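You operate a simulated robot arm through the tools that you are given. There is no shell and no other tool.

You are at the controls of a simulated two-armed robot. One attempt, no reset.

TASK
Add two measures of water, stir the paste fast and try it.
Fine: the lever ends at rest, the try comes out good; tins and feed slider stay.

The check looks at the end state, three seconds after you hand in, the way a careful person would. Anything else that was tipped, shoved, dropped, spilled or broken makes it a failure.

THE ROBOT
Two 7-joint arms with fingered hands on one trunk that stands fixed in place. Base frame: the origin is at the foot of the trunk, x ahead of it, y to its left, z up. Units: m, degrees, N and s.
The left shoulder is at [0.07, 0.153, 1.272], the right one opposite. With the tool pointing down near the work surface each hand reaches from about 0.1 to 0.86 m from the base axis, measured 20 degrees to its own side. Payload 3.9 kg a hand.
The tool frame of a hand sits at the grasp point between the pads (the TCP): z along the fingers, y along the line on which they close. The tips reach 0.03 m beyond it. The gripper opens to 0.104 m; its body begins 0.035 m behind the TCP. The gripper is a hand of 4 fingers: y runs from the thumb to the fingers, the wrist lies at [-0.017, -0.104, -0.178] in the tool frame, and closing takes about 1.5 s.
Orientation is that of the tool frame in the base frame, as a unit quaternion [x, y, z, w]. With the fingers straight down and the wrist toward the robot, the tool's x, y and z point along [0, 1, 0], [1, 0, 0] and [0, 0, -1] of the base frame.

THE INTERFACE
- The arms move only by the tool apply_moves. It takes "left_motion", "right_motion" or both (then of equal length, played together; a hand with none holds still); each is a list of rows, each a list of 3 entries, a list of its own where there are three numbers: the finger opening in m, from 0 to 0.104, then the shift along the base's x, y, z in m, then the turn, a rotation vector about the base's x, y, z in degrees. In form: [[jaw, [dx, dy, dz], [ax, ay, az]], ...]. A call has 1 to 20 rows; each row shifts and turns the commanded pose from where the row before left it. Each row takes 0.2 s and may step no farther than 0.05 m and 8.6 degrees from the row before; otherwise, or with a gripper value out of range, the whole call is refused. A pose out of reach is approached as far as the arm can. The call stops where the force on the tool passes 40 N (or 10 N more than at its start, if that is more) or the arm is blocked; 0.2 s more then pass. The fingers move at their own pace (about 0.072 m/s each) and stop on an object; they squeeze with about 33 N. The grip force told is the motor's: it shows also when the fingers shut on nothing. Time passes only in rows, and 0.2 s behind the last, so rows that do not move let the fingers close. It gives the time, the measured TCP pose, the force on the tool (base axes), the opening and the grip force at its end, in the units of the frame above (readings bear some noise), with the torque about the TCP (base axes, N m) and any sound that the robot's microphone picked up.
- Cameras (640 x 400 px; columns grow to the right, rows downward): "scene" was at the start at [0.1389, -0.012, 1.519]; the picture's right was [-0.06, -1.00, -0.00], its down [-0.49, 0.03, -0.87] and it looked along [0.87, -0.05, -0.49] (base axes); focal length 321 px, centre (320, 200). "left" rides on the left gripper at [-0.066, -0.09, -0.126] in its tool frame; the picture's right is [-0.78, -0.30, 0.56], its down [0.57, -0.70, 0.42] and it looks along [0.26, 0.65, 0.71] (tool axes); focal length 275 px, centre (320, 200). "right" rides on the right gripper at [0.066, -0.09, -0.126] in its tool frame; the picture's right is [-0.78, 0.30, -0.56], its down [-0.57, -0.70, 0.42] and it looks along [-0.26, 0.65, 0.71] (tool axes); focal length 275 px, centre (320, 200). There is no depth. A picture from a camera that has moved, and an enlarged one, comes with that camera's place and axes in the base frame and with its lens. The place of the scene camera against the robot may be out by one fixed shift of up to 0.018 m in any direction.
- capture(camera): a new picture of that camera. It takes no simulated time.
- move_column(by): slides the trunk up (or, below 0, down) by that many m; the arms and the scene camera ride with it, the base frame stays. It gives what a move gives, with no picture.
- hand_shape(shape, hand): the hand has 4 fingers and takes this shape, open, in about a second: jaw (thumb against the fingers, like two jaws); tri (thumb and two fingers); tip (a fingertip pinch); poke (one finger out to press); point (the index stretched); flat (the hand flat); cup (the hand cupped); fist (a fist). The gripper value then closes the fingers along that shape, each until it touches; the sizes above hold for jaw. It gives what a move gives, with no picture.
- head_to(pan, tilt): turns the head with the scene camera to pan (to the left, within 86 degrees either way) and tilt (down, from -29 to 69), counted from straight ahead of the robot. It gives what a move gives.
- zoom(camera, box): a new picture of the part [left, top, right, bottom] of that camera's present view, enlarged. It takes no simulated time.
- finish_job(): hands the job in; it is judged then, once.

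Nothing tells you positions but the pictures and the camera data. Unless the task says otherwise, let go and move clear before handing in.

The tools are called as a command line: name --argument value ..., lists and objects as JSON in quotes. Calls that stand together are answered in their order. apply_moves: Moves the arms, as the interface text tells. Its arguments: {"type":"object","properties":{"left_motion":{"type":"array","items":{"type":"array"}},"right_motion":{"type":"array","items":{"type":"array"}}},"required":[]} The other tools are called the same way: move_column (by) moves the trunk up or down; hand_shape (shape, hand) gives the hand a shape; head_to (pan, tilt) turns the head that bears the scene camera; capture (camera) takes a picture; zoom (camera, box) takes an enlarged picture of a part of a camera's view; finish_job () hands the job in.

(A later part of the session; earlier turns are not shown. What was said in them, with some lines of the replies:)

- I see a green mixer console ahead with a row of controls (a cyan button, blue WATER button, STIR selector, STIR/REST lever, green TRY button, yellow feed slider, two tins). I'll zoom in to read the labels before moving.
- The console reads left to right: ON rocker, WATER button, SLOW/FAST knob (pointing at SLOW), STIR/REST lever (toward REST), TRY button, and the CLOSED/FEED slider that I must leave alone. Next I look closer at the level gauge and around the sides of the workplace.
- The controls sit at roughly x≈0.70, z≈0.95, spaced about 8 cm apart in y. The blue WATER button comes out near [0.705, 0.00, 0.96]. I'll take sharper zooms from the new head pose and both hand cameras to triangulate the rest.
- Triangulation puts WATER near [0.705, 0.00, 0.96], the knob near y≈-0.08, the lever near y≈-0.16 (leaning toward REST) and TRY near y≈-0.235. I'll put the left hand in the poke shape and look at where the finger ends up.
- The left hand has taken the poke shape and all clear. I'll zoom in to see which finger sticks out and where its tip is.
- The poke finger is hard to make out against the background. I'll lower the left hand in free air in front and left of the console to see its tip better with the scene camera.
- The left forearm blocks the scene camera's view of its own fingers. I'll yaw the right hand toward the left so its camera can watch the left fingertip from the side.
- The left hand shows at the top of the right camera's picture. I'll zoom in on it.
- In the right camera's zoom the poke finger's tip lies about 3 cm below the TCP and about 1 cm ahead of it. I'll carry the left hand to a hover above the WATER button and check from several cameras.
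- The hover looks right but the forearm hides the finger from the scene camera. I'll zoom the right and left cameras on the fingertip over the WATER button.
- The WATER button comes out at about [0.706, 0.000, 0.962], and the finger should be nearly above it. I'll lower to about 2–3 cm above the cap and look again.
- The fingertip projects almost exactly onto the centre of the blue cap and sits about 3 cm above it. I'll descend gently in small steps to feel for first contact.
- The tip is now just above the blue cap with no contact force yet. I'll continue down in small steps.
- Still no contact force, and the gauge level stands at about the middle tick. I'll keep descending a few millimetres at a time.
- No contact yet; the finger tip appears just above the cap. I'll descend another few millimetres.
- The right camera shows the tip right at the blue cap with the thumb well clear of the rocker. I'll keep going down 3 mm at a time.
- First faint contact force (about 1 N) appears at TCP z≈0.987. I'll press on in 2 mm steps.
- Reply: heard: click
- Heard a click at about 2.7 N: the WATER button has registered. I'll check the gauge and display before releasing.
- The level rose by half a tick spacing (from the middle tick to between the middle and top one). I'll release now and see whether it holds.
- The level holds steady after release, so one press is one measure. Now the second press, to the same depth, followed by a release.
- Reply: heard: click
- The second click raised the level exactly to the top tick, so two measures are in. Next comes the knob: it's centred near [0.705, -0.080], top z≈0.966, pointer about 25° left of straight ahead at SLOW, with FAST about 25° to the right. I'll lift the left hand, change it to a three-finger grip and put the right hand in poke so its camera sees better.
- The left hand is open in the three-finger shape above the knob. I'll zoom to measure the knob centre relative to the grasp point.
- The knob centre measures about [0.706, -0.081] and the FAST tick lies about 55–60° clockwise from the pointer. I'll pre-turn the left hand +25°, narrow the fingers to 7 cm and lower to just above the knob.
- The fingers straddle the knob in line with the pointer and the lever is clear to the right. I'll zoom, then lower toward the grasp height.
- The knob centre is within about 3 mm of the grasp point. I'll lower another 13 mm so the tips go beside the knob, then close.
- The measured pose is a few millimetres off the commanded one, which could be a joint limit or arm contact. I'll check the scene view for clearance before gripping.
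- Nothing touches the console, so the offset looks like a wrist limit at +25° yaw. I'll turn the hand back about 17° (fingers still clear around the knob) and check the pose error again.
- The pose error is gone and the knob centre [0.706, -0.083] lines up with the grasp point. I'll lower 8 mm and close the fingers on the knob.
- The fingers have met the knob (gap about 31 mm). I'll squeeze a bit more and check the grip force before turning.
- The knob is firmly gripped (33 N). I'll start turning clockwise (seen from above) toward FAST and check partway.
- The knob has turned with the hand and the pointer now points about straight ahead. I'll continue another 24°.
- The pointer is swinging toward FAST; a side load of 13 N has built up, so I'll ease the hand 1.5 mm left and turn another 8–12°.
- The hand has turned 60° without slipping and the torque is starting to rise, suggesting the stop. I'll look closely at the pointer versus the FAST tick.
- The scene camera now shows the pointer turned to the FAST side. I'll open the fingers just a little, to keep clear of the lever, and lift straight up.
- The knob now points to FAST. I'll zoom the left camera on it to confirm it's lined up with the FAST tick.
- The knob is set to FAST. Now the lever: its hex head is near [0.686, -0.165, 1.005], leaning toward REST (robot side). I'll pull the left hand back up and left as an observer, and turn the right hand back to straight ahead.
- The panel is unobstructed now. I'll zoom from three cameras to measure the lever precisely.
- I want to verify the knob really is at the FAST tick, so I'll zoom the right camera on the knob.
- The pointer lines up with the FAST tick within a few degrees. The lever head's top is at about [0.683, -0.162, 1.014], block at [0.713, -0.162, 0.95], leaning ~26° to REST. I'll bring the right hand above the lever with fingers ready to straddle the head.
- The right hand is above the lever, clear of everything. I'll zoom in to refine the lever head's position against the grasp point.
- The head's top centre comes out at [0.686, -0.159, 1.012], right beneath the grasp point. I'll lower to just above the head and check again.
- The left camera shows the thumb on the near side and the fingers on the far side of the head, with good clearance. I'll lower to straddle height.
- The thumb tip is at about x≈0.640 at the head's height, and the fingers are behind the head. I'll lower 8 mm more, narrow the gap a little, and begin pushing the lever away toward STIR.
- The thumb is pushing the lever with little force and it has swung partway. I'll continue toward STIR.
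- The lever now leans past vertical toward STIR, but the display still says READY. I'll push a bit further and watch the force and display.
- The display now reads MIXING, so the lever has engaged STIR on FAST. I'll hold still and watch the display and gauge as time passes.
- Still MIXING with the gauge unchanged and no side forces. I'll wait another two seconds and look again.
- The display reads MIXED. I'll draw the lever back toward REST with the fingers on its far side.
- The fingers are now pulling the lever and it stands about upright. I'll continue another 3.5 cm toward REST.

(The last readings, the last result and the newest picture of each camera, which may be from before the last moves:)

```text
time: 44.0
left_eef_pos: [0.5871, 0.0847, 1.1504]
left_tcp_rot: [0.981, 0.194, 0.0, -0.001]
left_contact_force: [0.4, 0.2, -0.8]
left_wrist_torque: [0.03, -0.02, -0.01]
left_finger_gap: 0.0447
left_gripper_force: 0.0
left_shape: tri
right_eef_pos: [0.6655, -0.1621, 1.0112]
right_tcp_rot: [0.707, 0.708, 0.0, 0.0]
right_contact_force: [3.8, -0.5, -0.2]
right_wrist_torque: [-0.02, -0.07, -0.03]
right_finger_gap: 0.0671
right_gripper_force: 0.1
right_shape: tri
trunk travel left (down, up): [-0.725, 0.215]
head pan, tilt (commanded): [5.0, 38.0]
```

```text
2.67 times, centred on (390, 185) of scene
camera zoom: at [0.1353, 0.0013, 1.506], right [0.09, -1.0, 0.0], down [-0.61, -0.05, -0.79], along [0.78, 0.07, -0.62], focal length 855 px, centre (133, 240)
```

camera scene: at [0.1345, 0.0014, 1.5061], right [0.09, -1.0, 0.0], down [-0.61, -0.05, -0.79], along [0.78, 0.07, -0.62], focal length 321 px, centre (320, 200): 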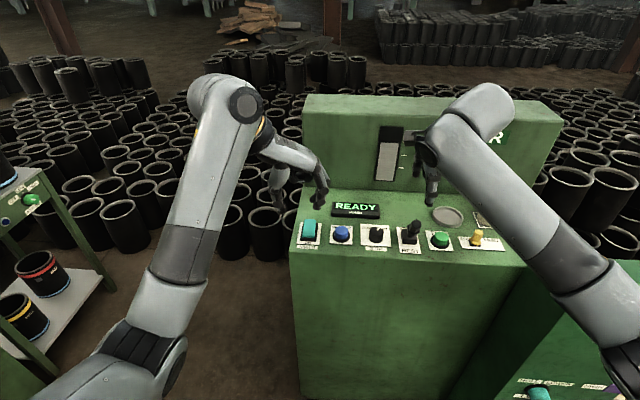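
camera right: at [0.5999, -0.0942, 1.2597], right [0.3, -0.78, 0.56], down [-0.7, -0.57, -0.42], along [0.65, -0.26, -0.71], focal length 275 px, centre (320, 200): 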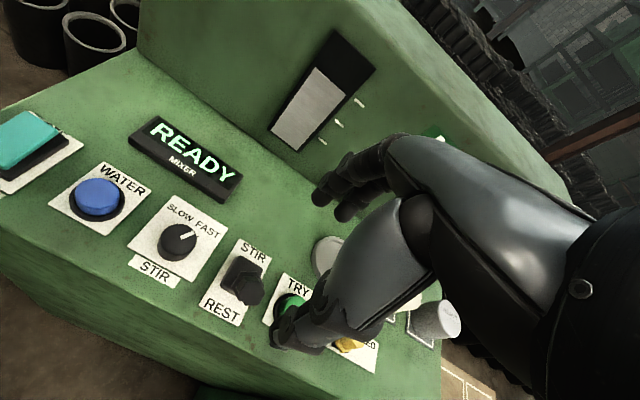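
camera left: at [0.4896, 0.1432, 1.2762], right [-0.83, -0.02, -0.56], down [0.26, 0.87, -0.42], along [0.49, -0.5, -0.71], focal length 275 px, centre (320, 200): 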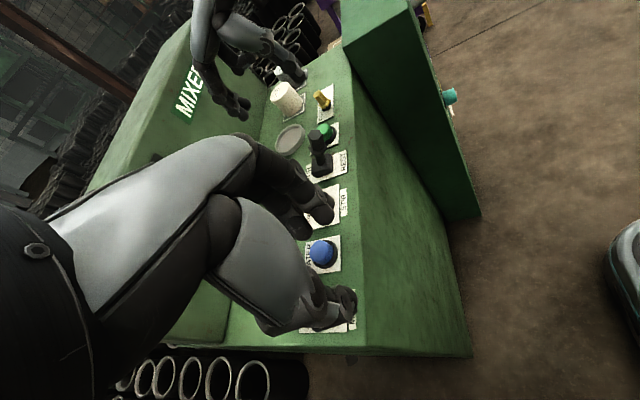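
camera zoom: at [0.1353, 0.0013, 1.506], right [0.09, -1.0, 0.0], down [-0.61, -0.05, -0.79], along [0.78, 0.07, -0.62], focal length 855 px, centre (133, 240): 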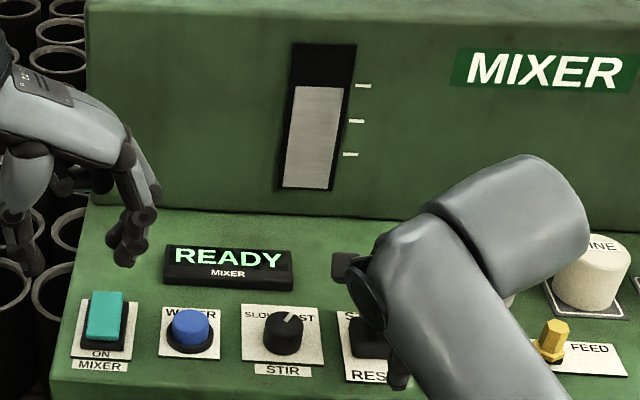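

The lever is back at REST (it matches its starting picture) and the display reads READY again. I'll ease off, lift the right hand straight up, and switch it to the poke shape for TRY.

apply_moves --right_motion '[[0.07, [0.008, 0.0, 0.0], [0, 0, 0]], [0.075, [0.006, 0.0, 0.0], [0, 0, 0]], [0.08, [0.0, 0.0, 0.03], [0, 0, 0]], [0.08, [0.0, 0.0, 0.04], [0, 0, 0]], [0.08, [0.0, 0.0, 0.04], [0, 0, 0]], [0.08, [0.02, -0.03, 0.01], [0, 0, 0]], [0.08, [0.005, -0.035, 0.0], [0, 0, 0]], [0.08, [0.0, 0.0, 0.0], [0, 0, 0]]]'

hand_shape --hand "right" --shape "poke"

capture --camera "right"

zoom --camera "left" --box '[250, 60, 370, 180]'

capture --camera "scene"

```text
time: 45.8
left_eef_pos: [0.5853, 0.0858, 1.1493]
left_tcp_rot: [0.981, 0.194, 0.0, 0.0]
left_contact_force: [-0.2, 0.3, 0.3]
left_wrist_torque: [-0.01, -0.02, -0.01]
left_finger_gap: 0.0449
left_gripper_force: 0.0
left_shape: tri
right_eef_pos: [0.7033, -0.2258, 1.1326]
right_tcp_rot: [0.707, 0.708, 0.0, -0.001]
right_contact_force: [0.5, -0.3, 0.0]
right_wrist_torque: [0.0, -0.01, -0.01]
right_finger_gap: 0.0797
right_gripper_force: 0.1
right_shape: tri
trunk travel left (down, up): [-0.725, 0.215]
head pan, tilt (commanded): [5.0, 38.0]
```

```text
time: 46.7
left_eef_pos: [0.5857, 0.0838, 1.151]
left_tcp_rot: [0.981, 0.195, 0.0, 0.0]
left_contact_force: [-0.5, -0.1, -0.4]
left_wrist_torque: [0.0, 0.02, 0.0]
left_finger_gap: 0.0449
left_gripper_force: 0.0
left_shape: tri
right_eef_pos: [0.7038, -0.2277, 1.1327]
right_tcp_rot: [0.706, 0.708, 0.001, 0.0]
right_contact_force: [0.0, 0.4, -0.1]
right_wrist_torque: [-0.01, 0.0, 0.02]
right_finger_gap: 0.0001
right_gripper_force: 0.0
right_shape: poke
trunk travel left (down, up): [-0.725, 0.215]
head pan, tilt (commanded): [5.0, 38.0]
```

```text
taken
camera right: at [0.6144, -0.1614, 1.259], right [0.3, -0.78, 0.56], down [-0.7, -0.57, -0.42], along [0.65, -0.26, -0.71], focal length 275 px, centre (320, 200)
```

right: 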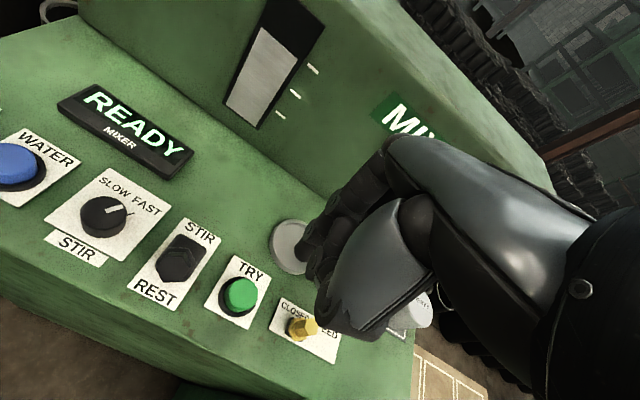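

```text
3.33 times, centred on (310, 120) of left
camera zoom: at [0.4896, 0.1429, 1.2762], right [-0.83, -0.02, -0.56], down [0.26, 0.87, -0.42], along [0.49, -0.5, -0.71], focal length 918 px, centre (353, 467)
```

zoom: 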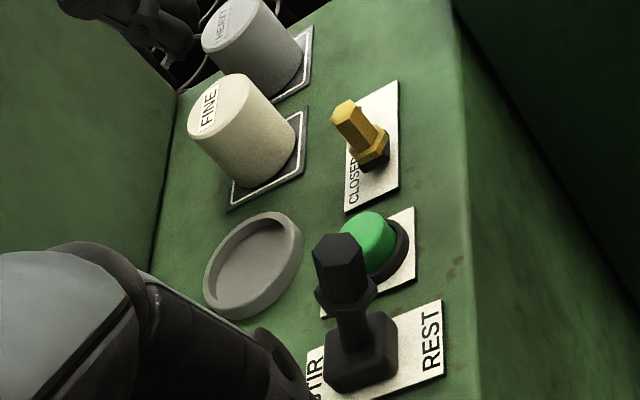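

```text
taken
camera scene: at [0.1345, 0.0011, 1.5061], right [0.09, -1.0, 0.0], down [-0.61, -0.05, -0.79], along [0.78, 0.07, -0.62], focal length 321 px, centre (320, 200)
```

scene: 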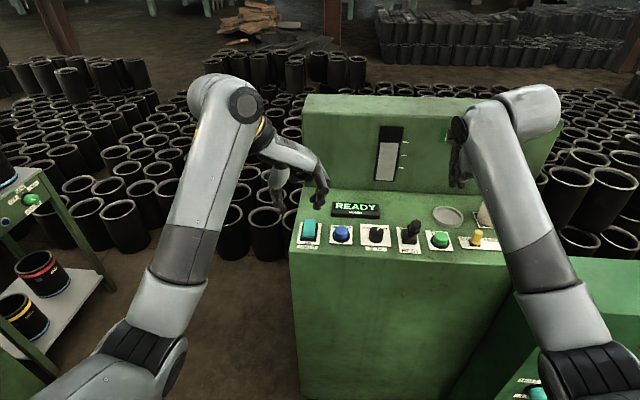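

The lever, tins and slider all look untouched, and the right hand is in poke shape above TRY. I'll zoom to locate the TRY cap precisely and the finger tip.

zoom --camera "right" --box '[180, 200, 380, 350]'

```text
2.67 times, centred on (280, 275) of right
camera zoom: at [0.6144, -0.1614, 1.259], right [0.3, -0.78, 0.56], down [-0.7, -0.57, -0.42], along [0.65, -0.26, -0.71], focal length 734 px, centre (427, 0)
```

zoom: 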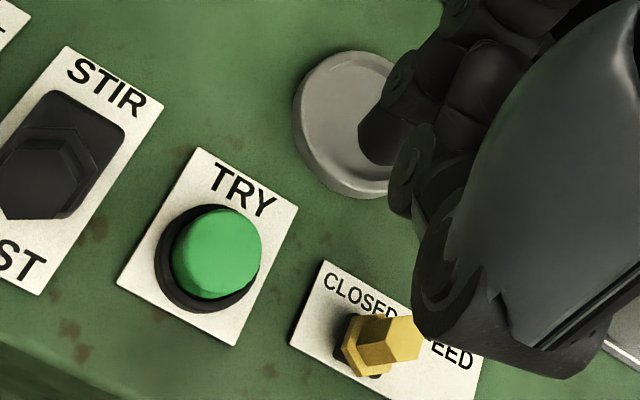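

TRY's cap is about [0.709, -0.231, 0.96] and the finger tip sits close to the TCP axis. I'll shift slightly and lower to ~3 cm above the cap, then check.

apply_moves --right_motion '[[0.0, [0.003, -0.007, -0.03], [0, 0, 0]], [0.0, [0.0, 0.0, -0.04], [0, 0, 0]], [0.0, [0.0, 0.0, -0.04], [0, 0, 0]], [0.0, [0.0, 0.0, 0.0], [0, 0, 0]]]'

zoom --camera "right" --box '[180, 150, 420, 340]'

zoom --camera "left" --box '[250, 50, 370, 170]'

zoom --camera "scene" --box '[370, 130, 530, 260]'

```text
time: 47.7
left_eef_pos: [0.5871, 0.0844, 1.1519]
left_tcp_rot: [0.981, 0.194, 0.0, 0.0]
left_contact_force: [-0.3, -0.1, -0.1]
left_wrist_torque: [0.01, -0.04, 0.01]
left_finger_gap: 0.045
left_gripper_force: 0.1
left_shape: tri
right_eef_pos: [0.7079, -0.235, 1.0244]
right_tcp_rot: [0.706, 0.708, 0.001, -0.001]
right_contact_force: [0.0, 0.3, -0.6]
right_wrist_torque: [-0.01, -0.02, 0.01]
right_finger_gap: 0.0
right_gripper_force: 0.2
right_shape: poke
trunk travel left (down, up): [-0.725, 0.215]
head pan, tilt (commanded): [5.0, 38.0]
```

```text
2.11 times, centred on (300, 245) of right
camera zoom: at [0.6181, -0.1682, 1.1492], right [0.3, -0.78, 0.56], down [-0.7, -0.57, -0.42], along [0.65, -0.26, -0.71], focal length 580 px, centre (362, 105)
```

zoom: 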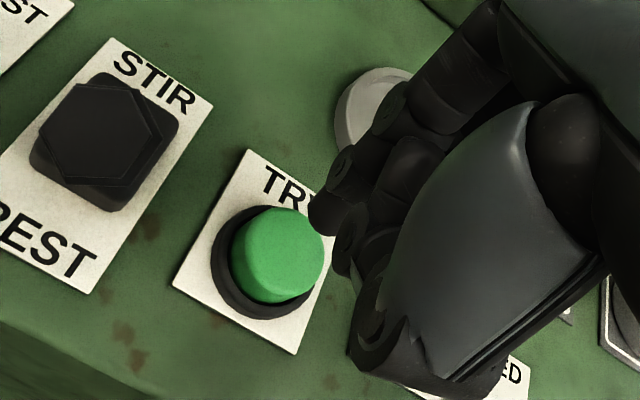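

```text
3.33 times, centred on (310, 110) of left
camera zoom: at [0.4895, 0.1432, 1.2763], right [-0.83, -0.02, -0.56], down [0.26, 0.87, -0.42], along [0.49, -0.5, -0.71], focal length 918 px, centre (353, 500)
```

zoom: 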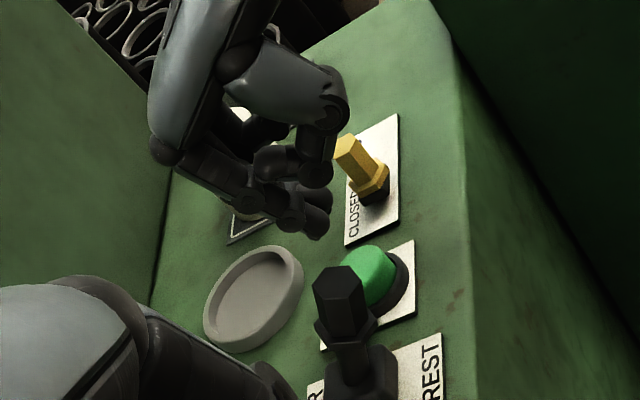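

```text
3.08 times, centred on (450, 195) of scene
camera zoom: at [0.1344, 0.0013, 1.5061], right [0.09, -1.0, 0.0], down [-0.61, -0.05, -0.79], along [0.78, 0.07, -0.62], focal length 987 px, centre (-80, 215)
```

zoom: 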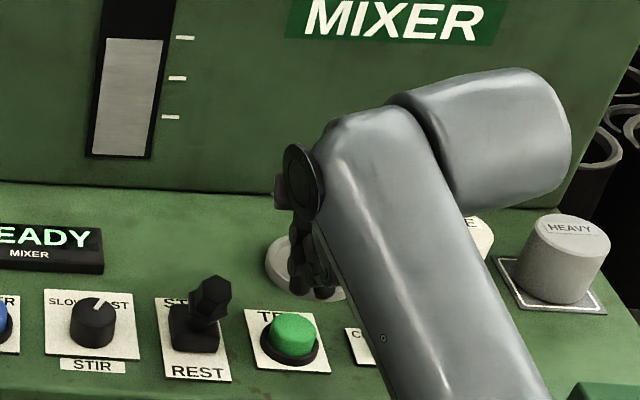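

The tip is about 4 mm left of the cap centre. I'll correct that and descend toward the cap in small steps.

apply_moves --right_motion '[[0.0, [0.001, -0.004, -0.01], [0, 0, 0]], [0.0, [0.0, 0.0, -0.01], [0, 0, 0]], [0.0, [0.0, 0.0, -0.006], [0, 0, 0]], [0.0, [0.0, 0.0, 0.0], [0, 0, 0]]]'

zoom --camera "right" --box '[180, 150, 420, 340]'

zoom --camera "left" --box '[250, 50, 370, 170]'

```text
time: 48.7
left_eef_pos: [0.5853, 0.0858, 1.1509]
left_tcp_rot: [0.981, 0.194, -0.001, -0.001]
left_contact_force: [-0.2, 0.9, 0.4]
left_wrist_torque: [0.01, 0.02, 0.0]
left_finger_gap: 0.0449
left_gripper_force: 0.2
left_shape: tri
right_eef_pos: [0.7083, -0.2369, 0.995]
right_tcp_rot: [0.707, 0.708, -0.001, 0.0]
right_contact_force: [-0.5, 0.3, 0.6]
right_wrist_torque: [0.02, 0.04, 0.01]
right_finger_gap: 0.0
right_gripper_force: 0.1
right_shape: poke
trunk travel left (down, up): [-0.725, 0.215]
head pan, tilt (commanded): [5.0, 38.0]
```

```text
2.11 times, centred on (300, 245) of right
camera zoom: at [0.6194, -0.1709, 1.1217], right [0.3, -0.78, 0.56], down [-0.7, -0.57, -0.42], along [0.65, -0.26, -0.71], focal length 580 px, centre (362, 105)
```

zoom: 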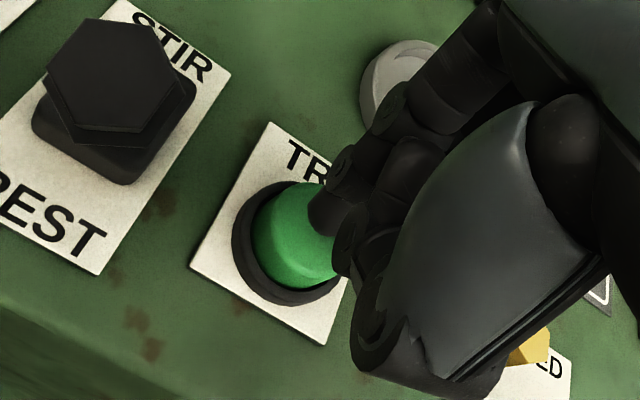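

```text
3.33 times, centred on (310, 110) of left
camera zoom: at [0.4896, 0.1431, 1.2762], right [-0.83, -0.02, -0.56], down [0.26, 0.87, -0.42], along [0.49, -0.5, -0.71], focal length 918 px, centre (353, 500)
```

zoom: 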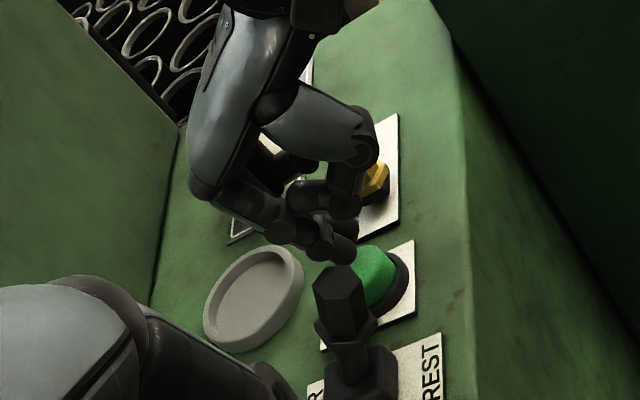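

The finger is centred over TRY with everything else clear. I'll press down gently until the click.

apply_moves --right_motion '[[0.0, [0.0, 0.0, -0.005], [0, 0, 0]], [0.0, [0.0, 0.0, -0.004], [0, 0, 0]], [0.0, [0.0, 0.0, -0.003], [0, 0, 0]]]'

```text
time: 49.5
left_eef_pos: [0.5846, 0.0858, 1.1527]
left_tcp_rot: [0.981, 0.194, 0.0, 0.001]
left_contact_force: [1.0, -0.1, -0.4]
left_wrist_torque: [0.01, -0.02, -0.02]
left_finger_gap: 0.0447
left_gripper_force: 0.0
left_shape: tri
right_eef_pos: [0.708, -0.2373, 0.9849]
right_tcp_rot: [0.707, 0.708, 0.001, 0.001]
right_contact_force: [0.6, -0.7, 1.9]
right_wrist_torque: [-0.02, -0.02, -0.02]
right_finger_gap: 0.0001
right_gripper_force: 0.1
right_shape: poke
trunk travel left (down, up): [-0.725, 0.215]
head pan, tilt (commanded): [5.0, 38.0]
heard: click
```

A click was heard at about 2 N, so TRY has registered. I'll release straight up and read the display.

apply_moves --right_motion '[[0.0, [0.0, 0.0, 0.012], [0, 0, 0]], [0.0, [0.0, 0.0, 0.03], [0, 0, 0]], [0.0, [0.0, 0.0, 0.0], [0, 0, 0]]]'

capture --camera "scene"

zoom --camera "scene" --box '[290, 110, 490, 260]'

zoom --camera "left" --box '[250, 50, 370, 170]'

```text
time: 50.3
left_eef_pos: [0.5844, 0.0853, 1.1507]
left_tcp_rot: [0.981, 0.194, -0.001, 0.0]
left_contact_force: [0.0, -0.3, 0.2]
left_wrist_torque: [0.01, -0.05, -0.02]
left_finger_gap: 0.0451
left_gripper_force: 0.1
left_shape: tri
right_eef_pos: [0.7052, -0.2375, 1.0258]
right_tcp_rot: [0.706, 0.708, 0.0, 0.0]
right_contact_force: [0.7, 0.0, 0.1]
right_wrist_torque: [0.02, -0.04, 0.03]
right_finger_gap: 0.0
right_gripper_force: 0.2
right_shape: poke
trunk travel left (down, up): [-0.725, 0.215]
head pan, tilt (commanded): [5.0, 38.0]
```

```text
taken
camera scene: at [0.1348, 0.0012, 1.506], right [0.09, -1.0, 0.0], down [-0.61, -0.05, -0.79], along [0.78, 0.07, -0.62], focal length 321 px, centre (320, 200)
```

scene: 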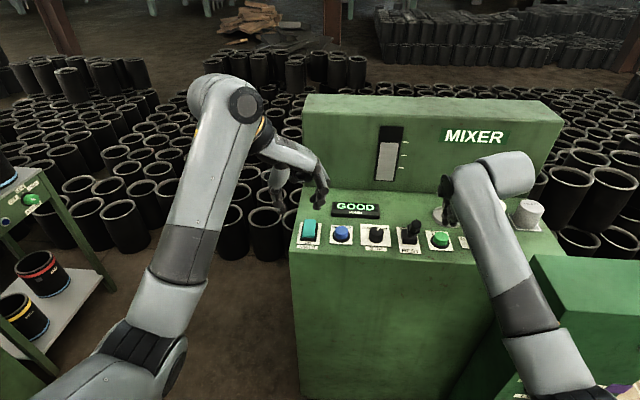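

```text
2.67 times, centred on (390, 185) of scene
camera zoom: at [0.1348, 0.0012, 1.506], right [0.09, -1.0, 0.0], down [-0.61, -0.05, -0.79], along [0.78, 0.07, -0.62], focal length 855 px, centre (133, 240)
```

zoom: 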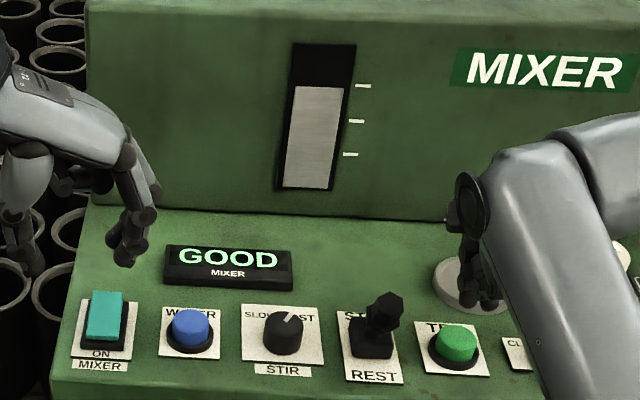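

```text
3.33 times, centred on (310, 110) of left
camera zoom: at [0.4899, 0.1431, 1.2761], right [-0.83, -0.02, -0.56], down [0.26, 0.87, -0.42], along [0.49, -0.5, -0.71], focal length 918 px, centre (353, 500)
```

zoom: 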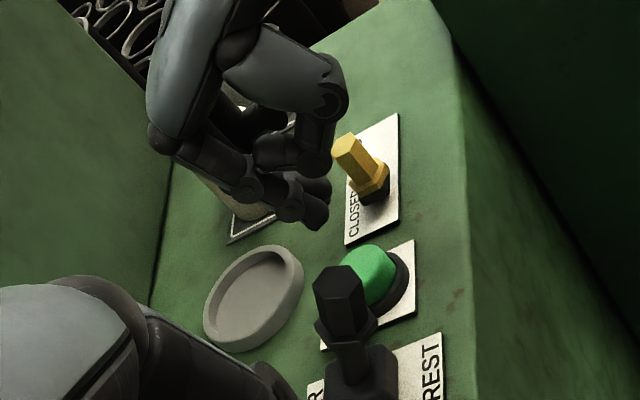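

The display reads GOOD, the lever is at REST and the slider is untouched. I'll lift both hands well clear and then check the whole panel before handing in.

apply_moves --right_motion '[[0.0, [0.0, 0.0, 0.045], [0, 0, 0]], [0.0, [0.0, 0.0, 0.045], [0, 0, 0]], [0.0, [0.0, 0.0, 0.045], [0, 0, 0]], [0.0, [0.0, 0.0, 0.045], [0, 0, 0]], [0.0, [-0.04, -0.02, 0.02], [0, 0, 0]], [0.0, [-0.04, -0.02, 0.02], [0, 0, 0]], [0.0, [-0.04, -0.02, 0.0], [0, 0, 0]], [0.0, [-0.04, -0.025, 0.0], [0, 0, 0]], [0.0, [-0.04, -0.025, 0.0], [0, 0, 0]], [0.0, [0.0, 0.0, 0.0], [0, 0, 0]]]' --left_motion '[[0.045, [0.0, 0.0, 0.03], [0, 0, 0]], [0.045, [0.0, 0.0, 0.03], [0, 0, 0]], [0.045, [-0.02, 0.02, 0.03], [0, 0, 0]], [0.045, [-0.02, 0.02, 0.03], [0, 0, 0]], [0.045, [-0.02, 0.02, 0.02], [0, 0, 0]], [0.045, [0.0, 0.0, 0.0], [0, 0, 0]], [0.045, [0.0, 0.0, 0.0], [0, 0, 0]], [0.045, [0.0, 0.0, 0.0], [0, 0, 0]], [0.045, [0.0, 0.0, 0.0], [0, 0, 0]], [0.045, [0.0, 0.0, 0.0], [0, 0, 0]]]'

head_to --pan -3.6 --tilt 29.6

capture --camera "scene"

zoom --camera "scene" --box '[240, 220, 370, 311]'

zoom --camera "scene" --box '[350, 225, 500, 318]'

capture --camera "right"

```text
time: 52.5
left_eef_pos: [0.5279, 0.1436, 1.2915]
left_tcp_rot: [0.981, 0.194, -0.001, 0.001]
left_contact_force: [-0.8, 0.8, -1.3]
left_wrist_torque: [-0.01, -0.02, 0.0]
left_finger_gap: 0.0451
left_gripper_force: 0.0
left_shape: tri
right_eef_pos: [0.506, -0.3478, 1.2422]
right_tcp_rot: [0.706, 0.708, -0.001, 0.0]
right_contact_force: [0.4, -0.2, -0.6]
right_wrist_torque: [0.0, 0.0, 0.02]
right_finger_gap: 0.0002
right_gripper_force: 0.0
right_shape: poke
trunk travel left (down, up): [-0.725, 0.215]
head pan, tilt (commanded): [5.0, 38.0]
```

```text
time: 53.2
left_eef_pos: [0.5274, 0.1439, 1.2919]
left_tcp_rot: [0.981, 0.195, -0.001, 0.0]
left_contact_force: [0.0, 0.0, 0.3]
left_wrist_torque: [-0.01, -0.01, 0.02]
left_finger_gap: 0.0449
left_gripper_force: 0.1
left_shape: tri
right_eef_pos: [0.5055, -0.3485, 1.2433]
right_tcp_rot: [0.707, 0.708, 0.0, 0.001]
right_contact_force: [0.3, -0.2, -0.6]
right_wrist_torque: [0.01, -0.02, -0.01]
right_finger_gap: 0.0
right_gripper_force: 0.1
right_shape: poke
trunk travel left (down, up): [-0.725, 0.215]
head pan, tilt (commanded): [-3.6, 29.6]
```

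```text
taken
camera scene: at [0.1393, -0.0116, 1.519], right [-0.06, -1.0, 0.0], down [-0.49, 0.03, -0.87], along [0.87, -0.05, -0.49], focal length 321 px, centre (320, 200)
```

scene: 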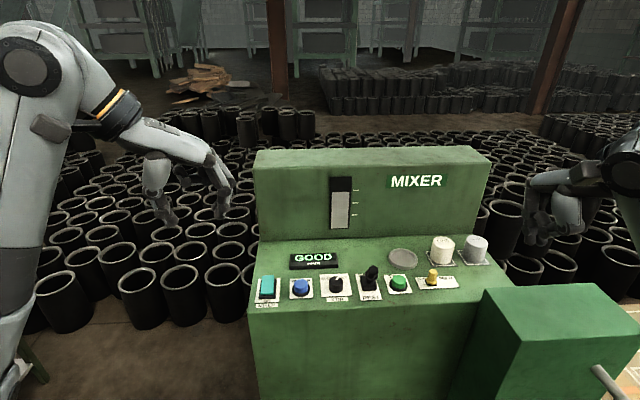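

```text
4.40 times, centred on (305, 266) of scene
camera zoom: at [0.1393, -0.0116, 1.519], right [-0.06, -1.0, 0.0], down [-0.49, 0.03, -0.87], along [0.87, -0.05, -0.49], focal length 1410 px, centre (386, -88)
```

zoom: 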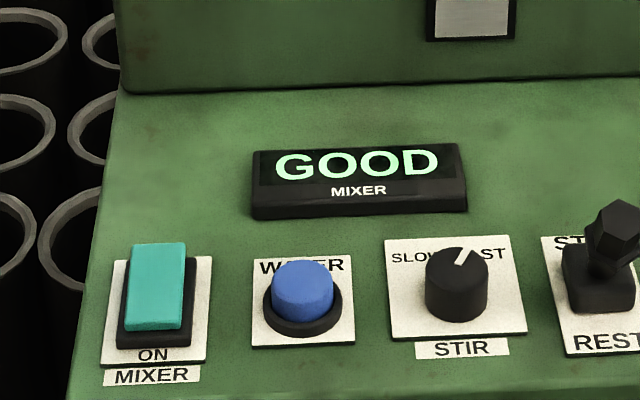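

```text
4.27 times, centred on (425, 272) of scene
camera zoom: at [0.1393, -0.0116, 1.519], right [-0.06, -1.0, 0.0], down [-0.49, 0.03, -0.87], along [0.87, -0.05, -0.49], focal length 1368 px, centre (-128, -105)
```

zoom: 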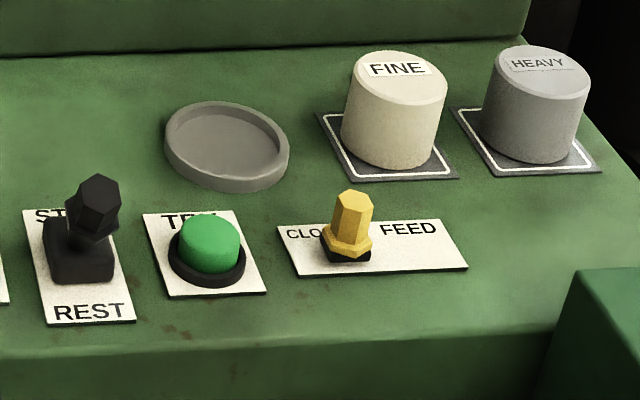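

```text
taken
camera right: at [0.4168, -0.2826, 1.3694], right [0.3, -0.78, 0.56], down [-0.7, -0.57, -0.42], along [0.65, -0.26, -0.71], focal length 275 px, centre (320, 200)
```

right: 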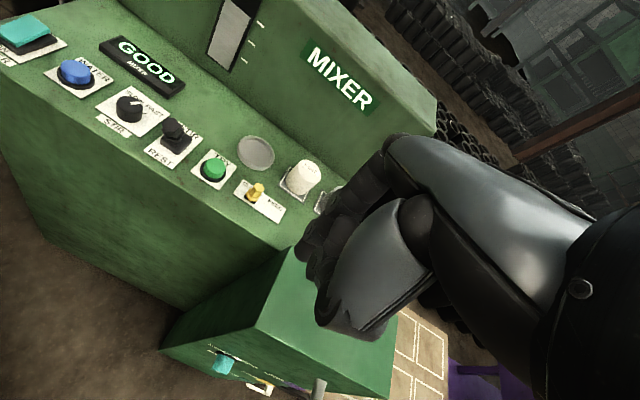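

The display reads GOOD, the lever is at REST, and the knob is on FAST. The tins, dish and feed slider are exactly where they started, and both hands are clear of the console, so I'm handing the job in.

finish_job

```text
The job is handed in.
```

The paste is mixed and the try came out good: the mixer's display reads GOOD. The job is handed in, but I haven't seen the check's result.

- **Water:** I pressed WATER twice. Each press clicked once, and the gauge rose from the middle tick to the top one.
- **Stir:** With the knob on FAST, I held the lever at STIR until the display read MIXED, then pulled it back to REST. The knob is still on FAST.
- **Try:** One press on TRY brought up GOOD.
- **Left alone:** In the last pictures, the tins, dish and feed slider were where they started. Nothing had been tipped or spilled, and both hands were well clear of the console.
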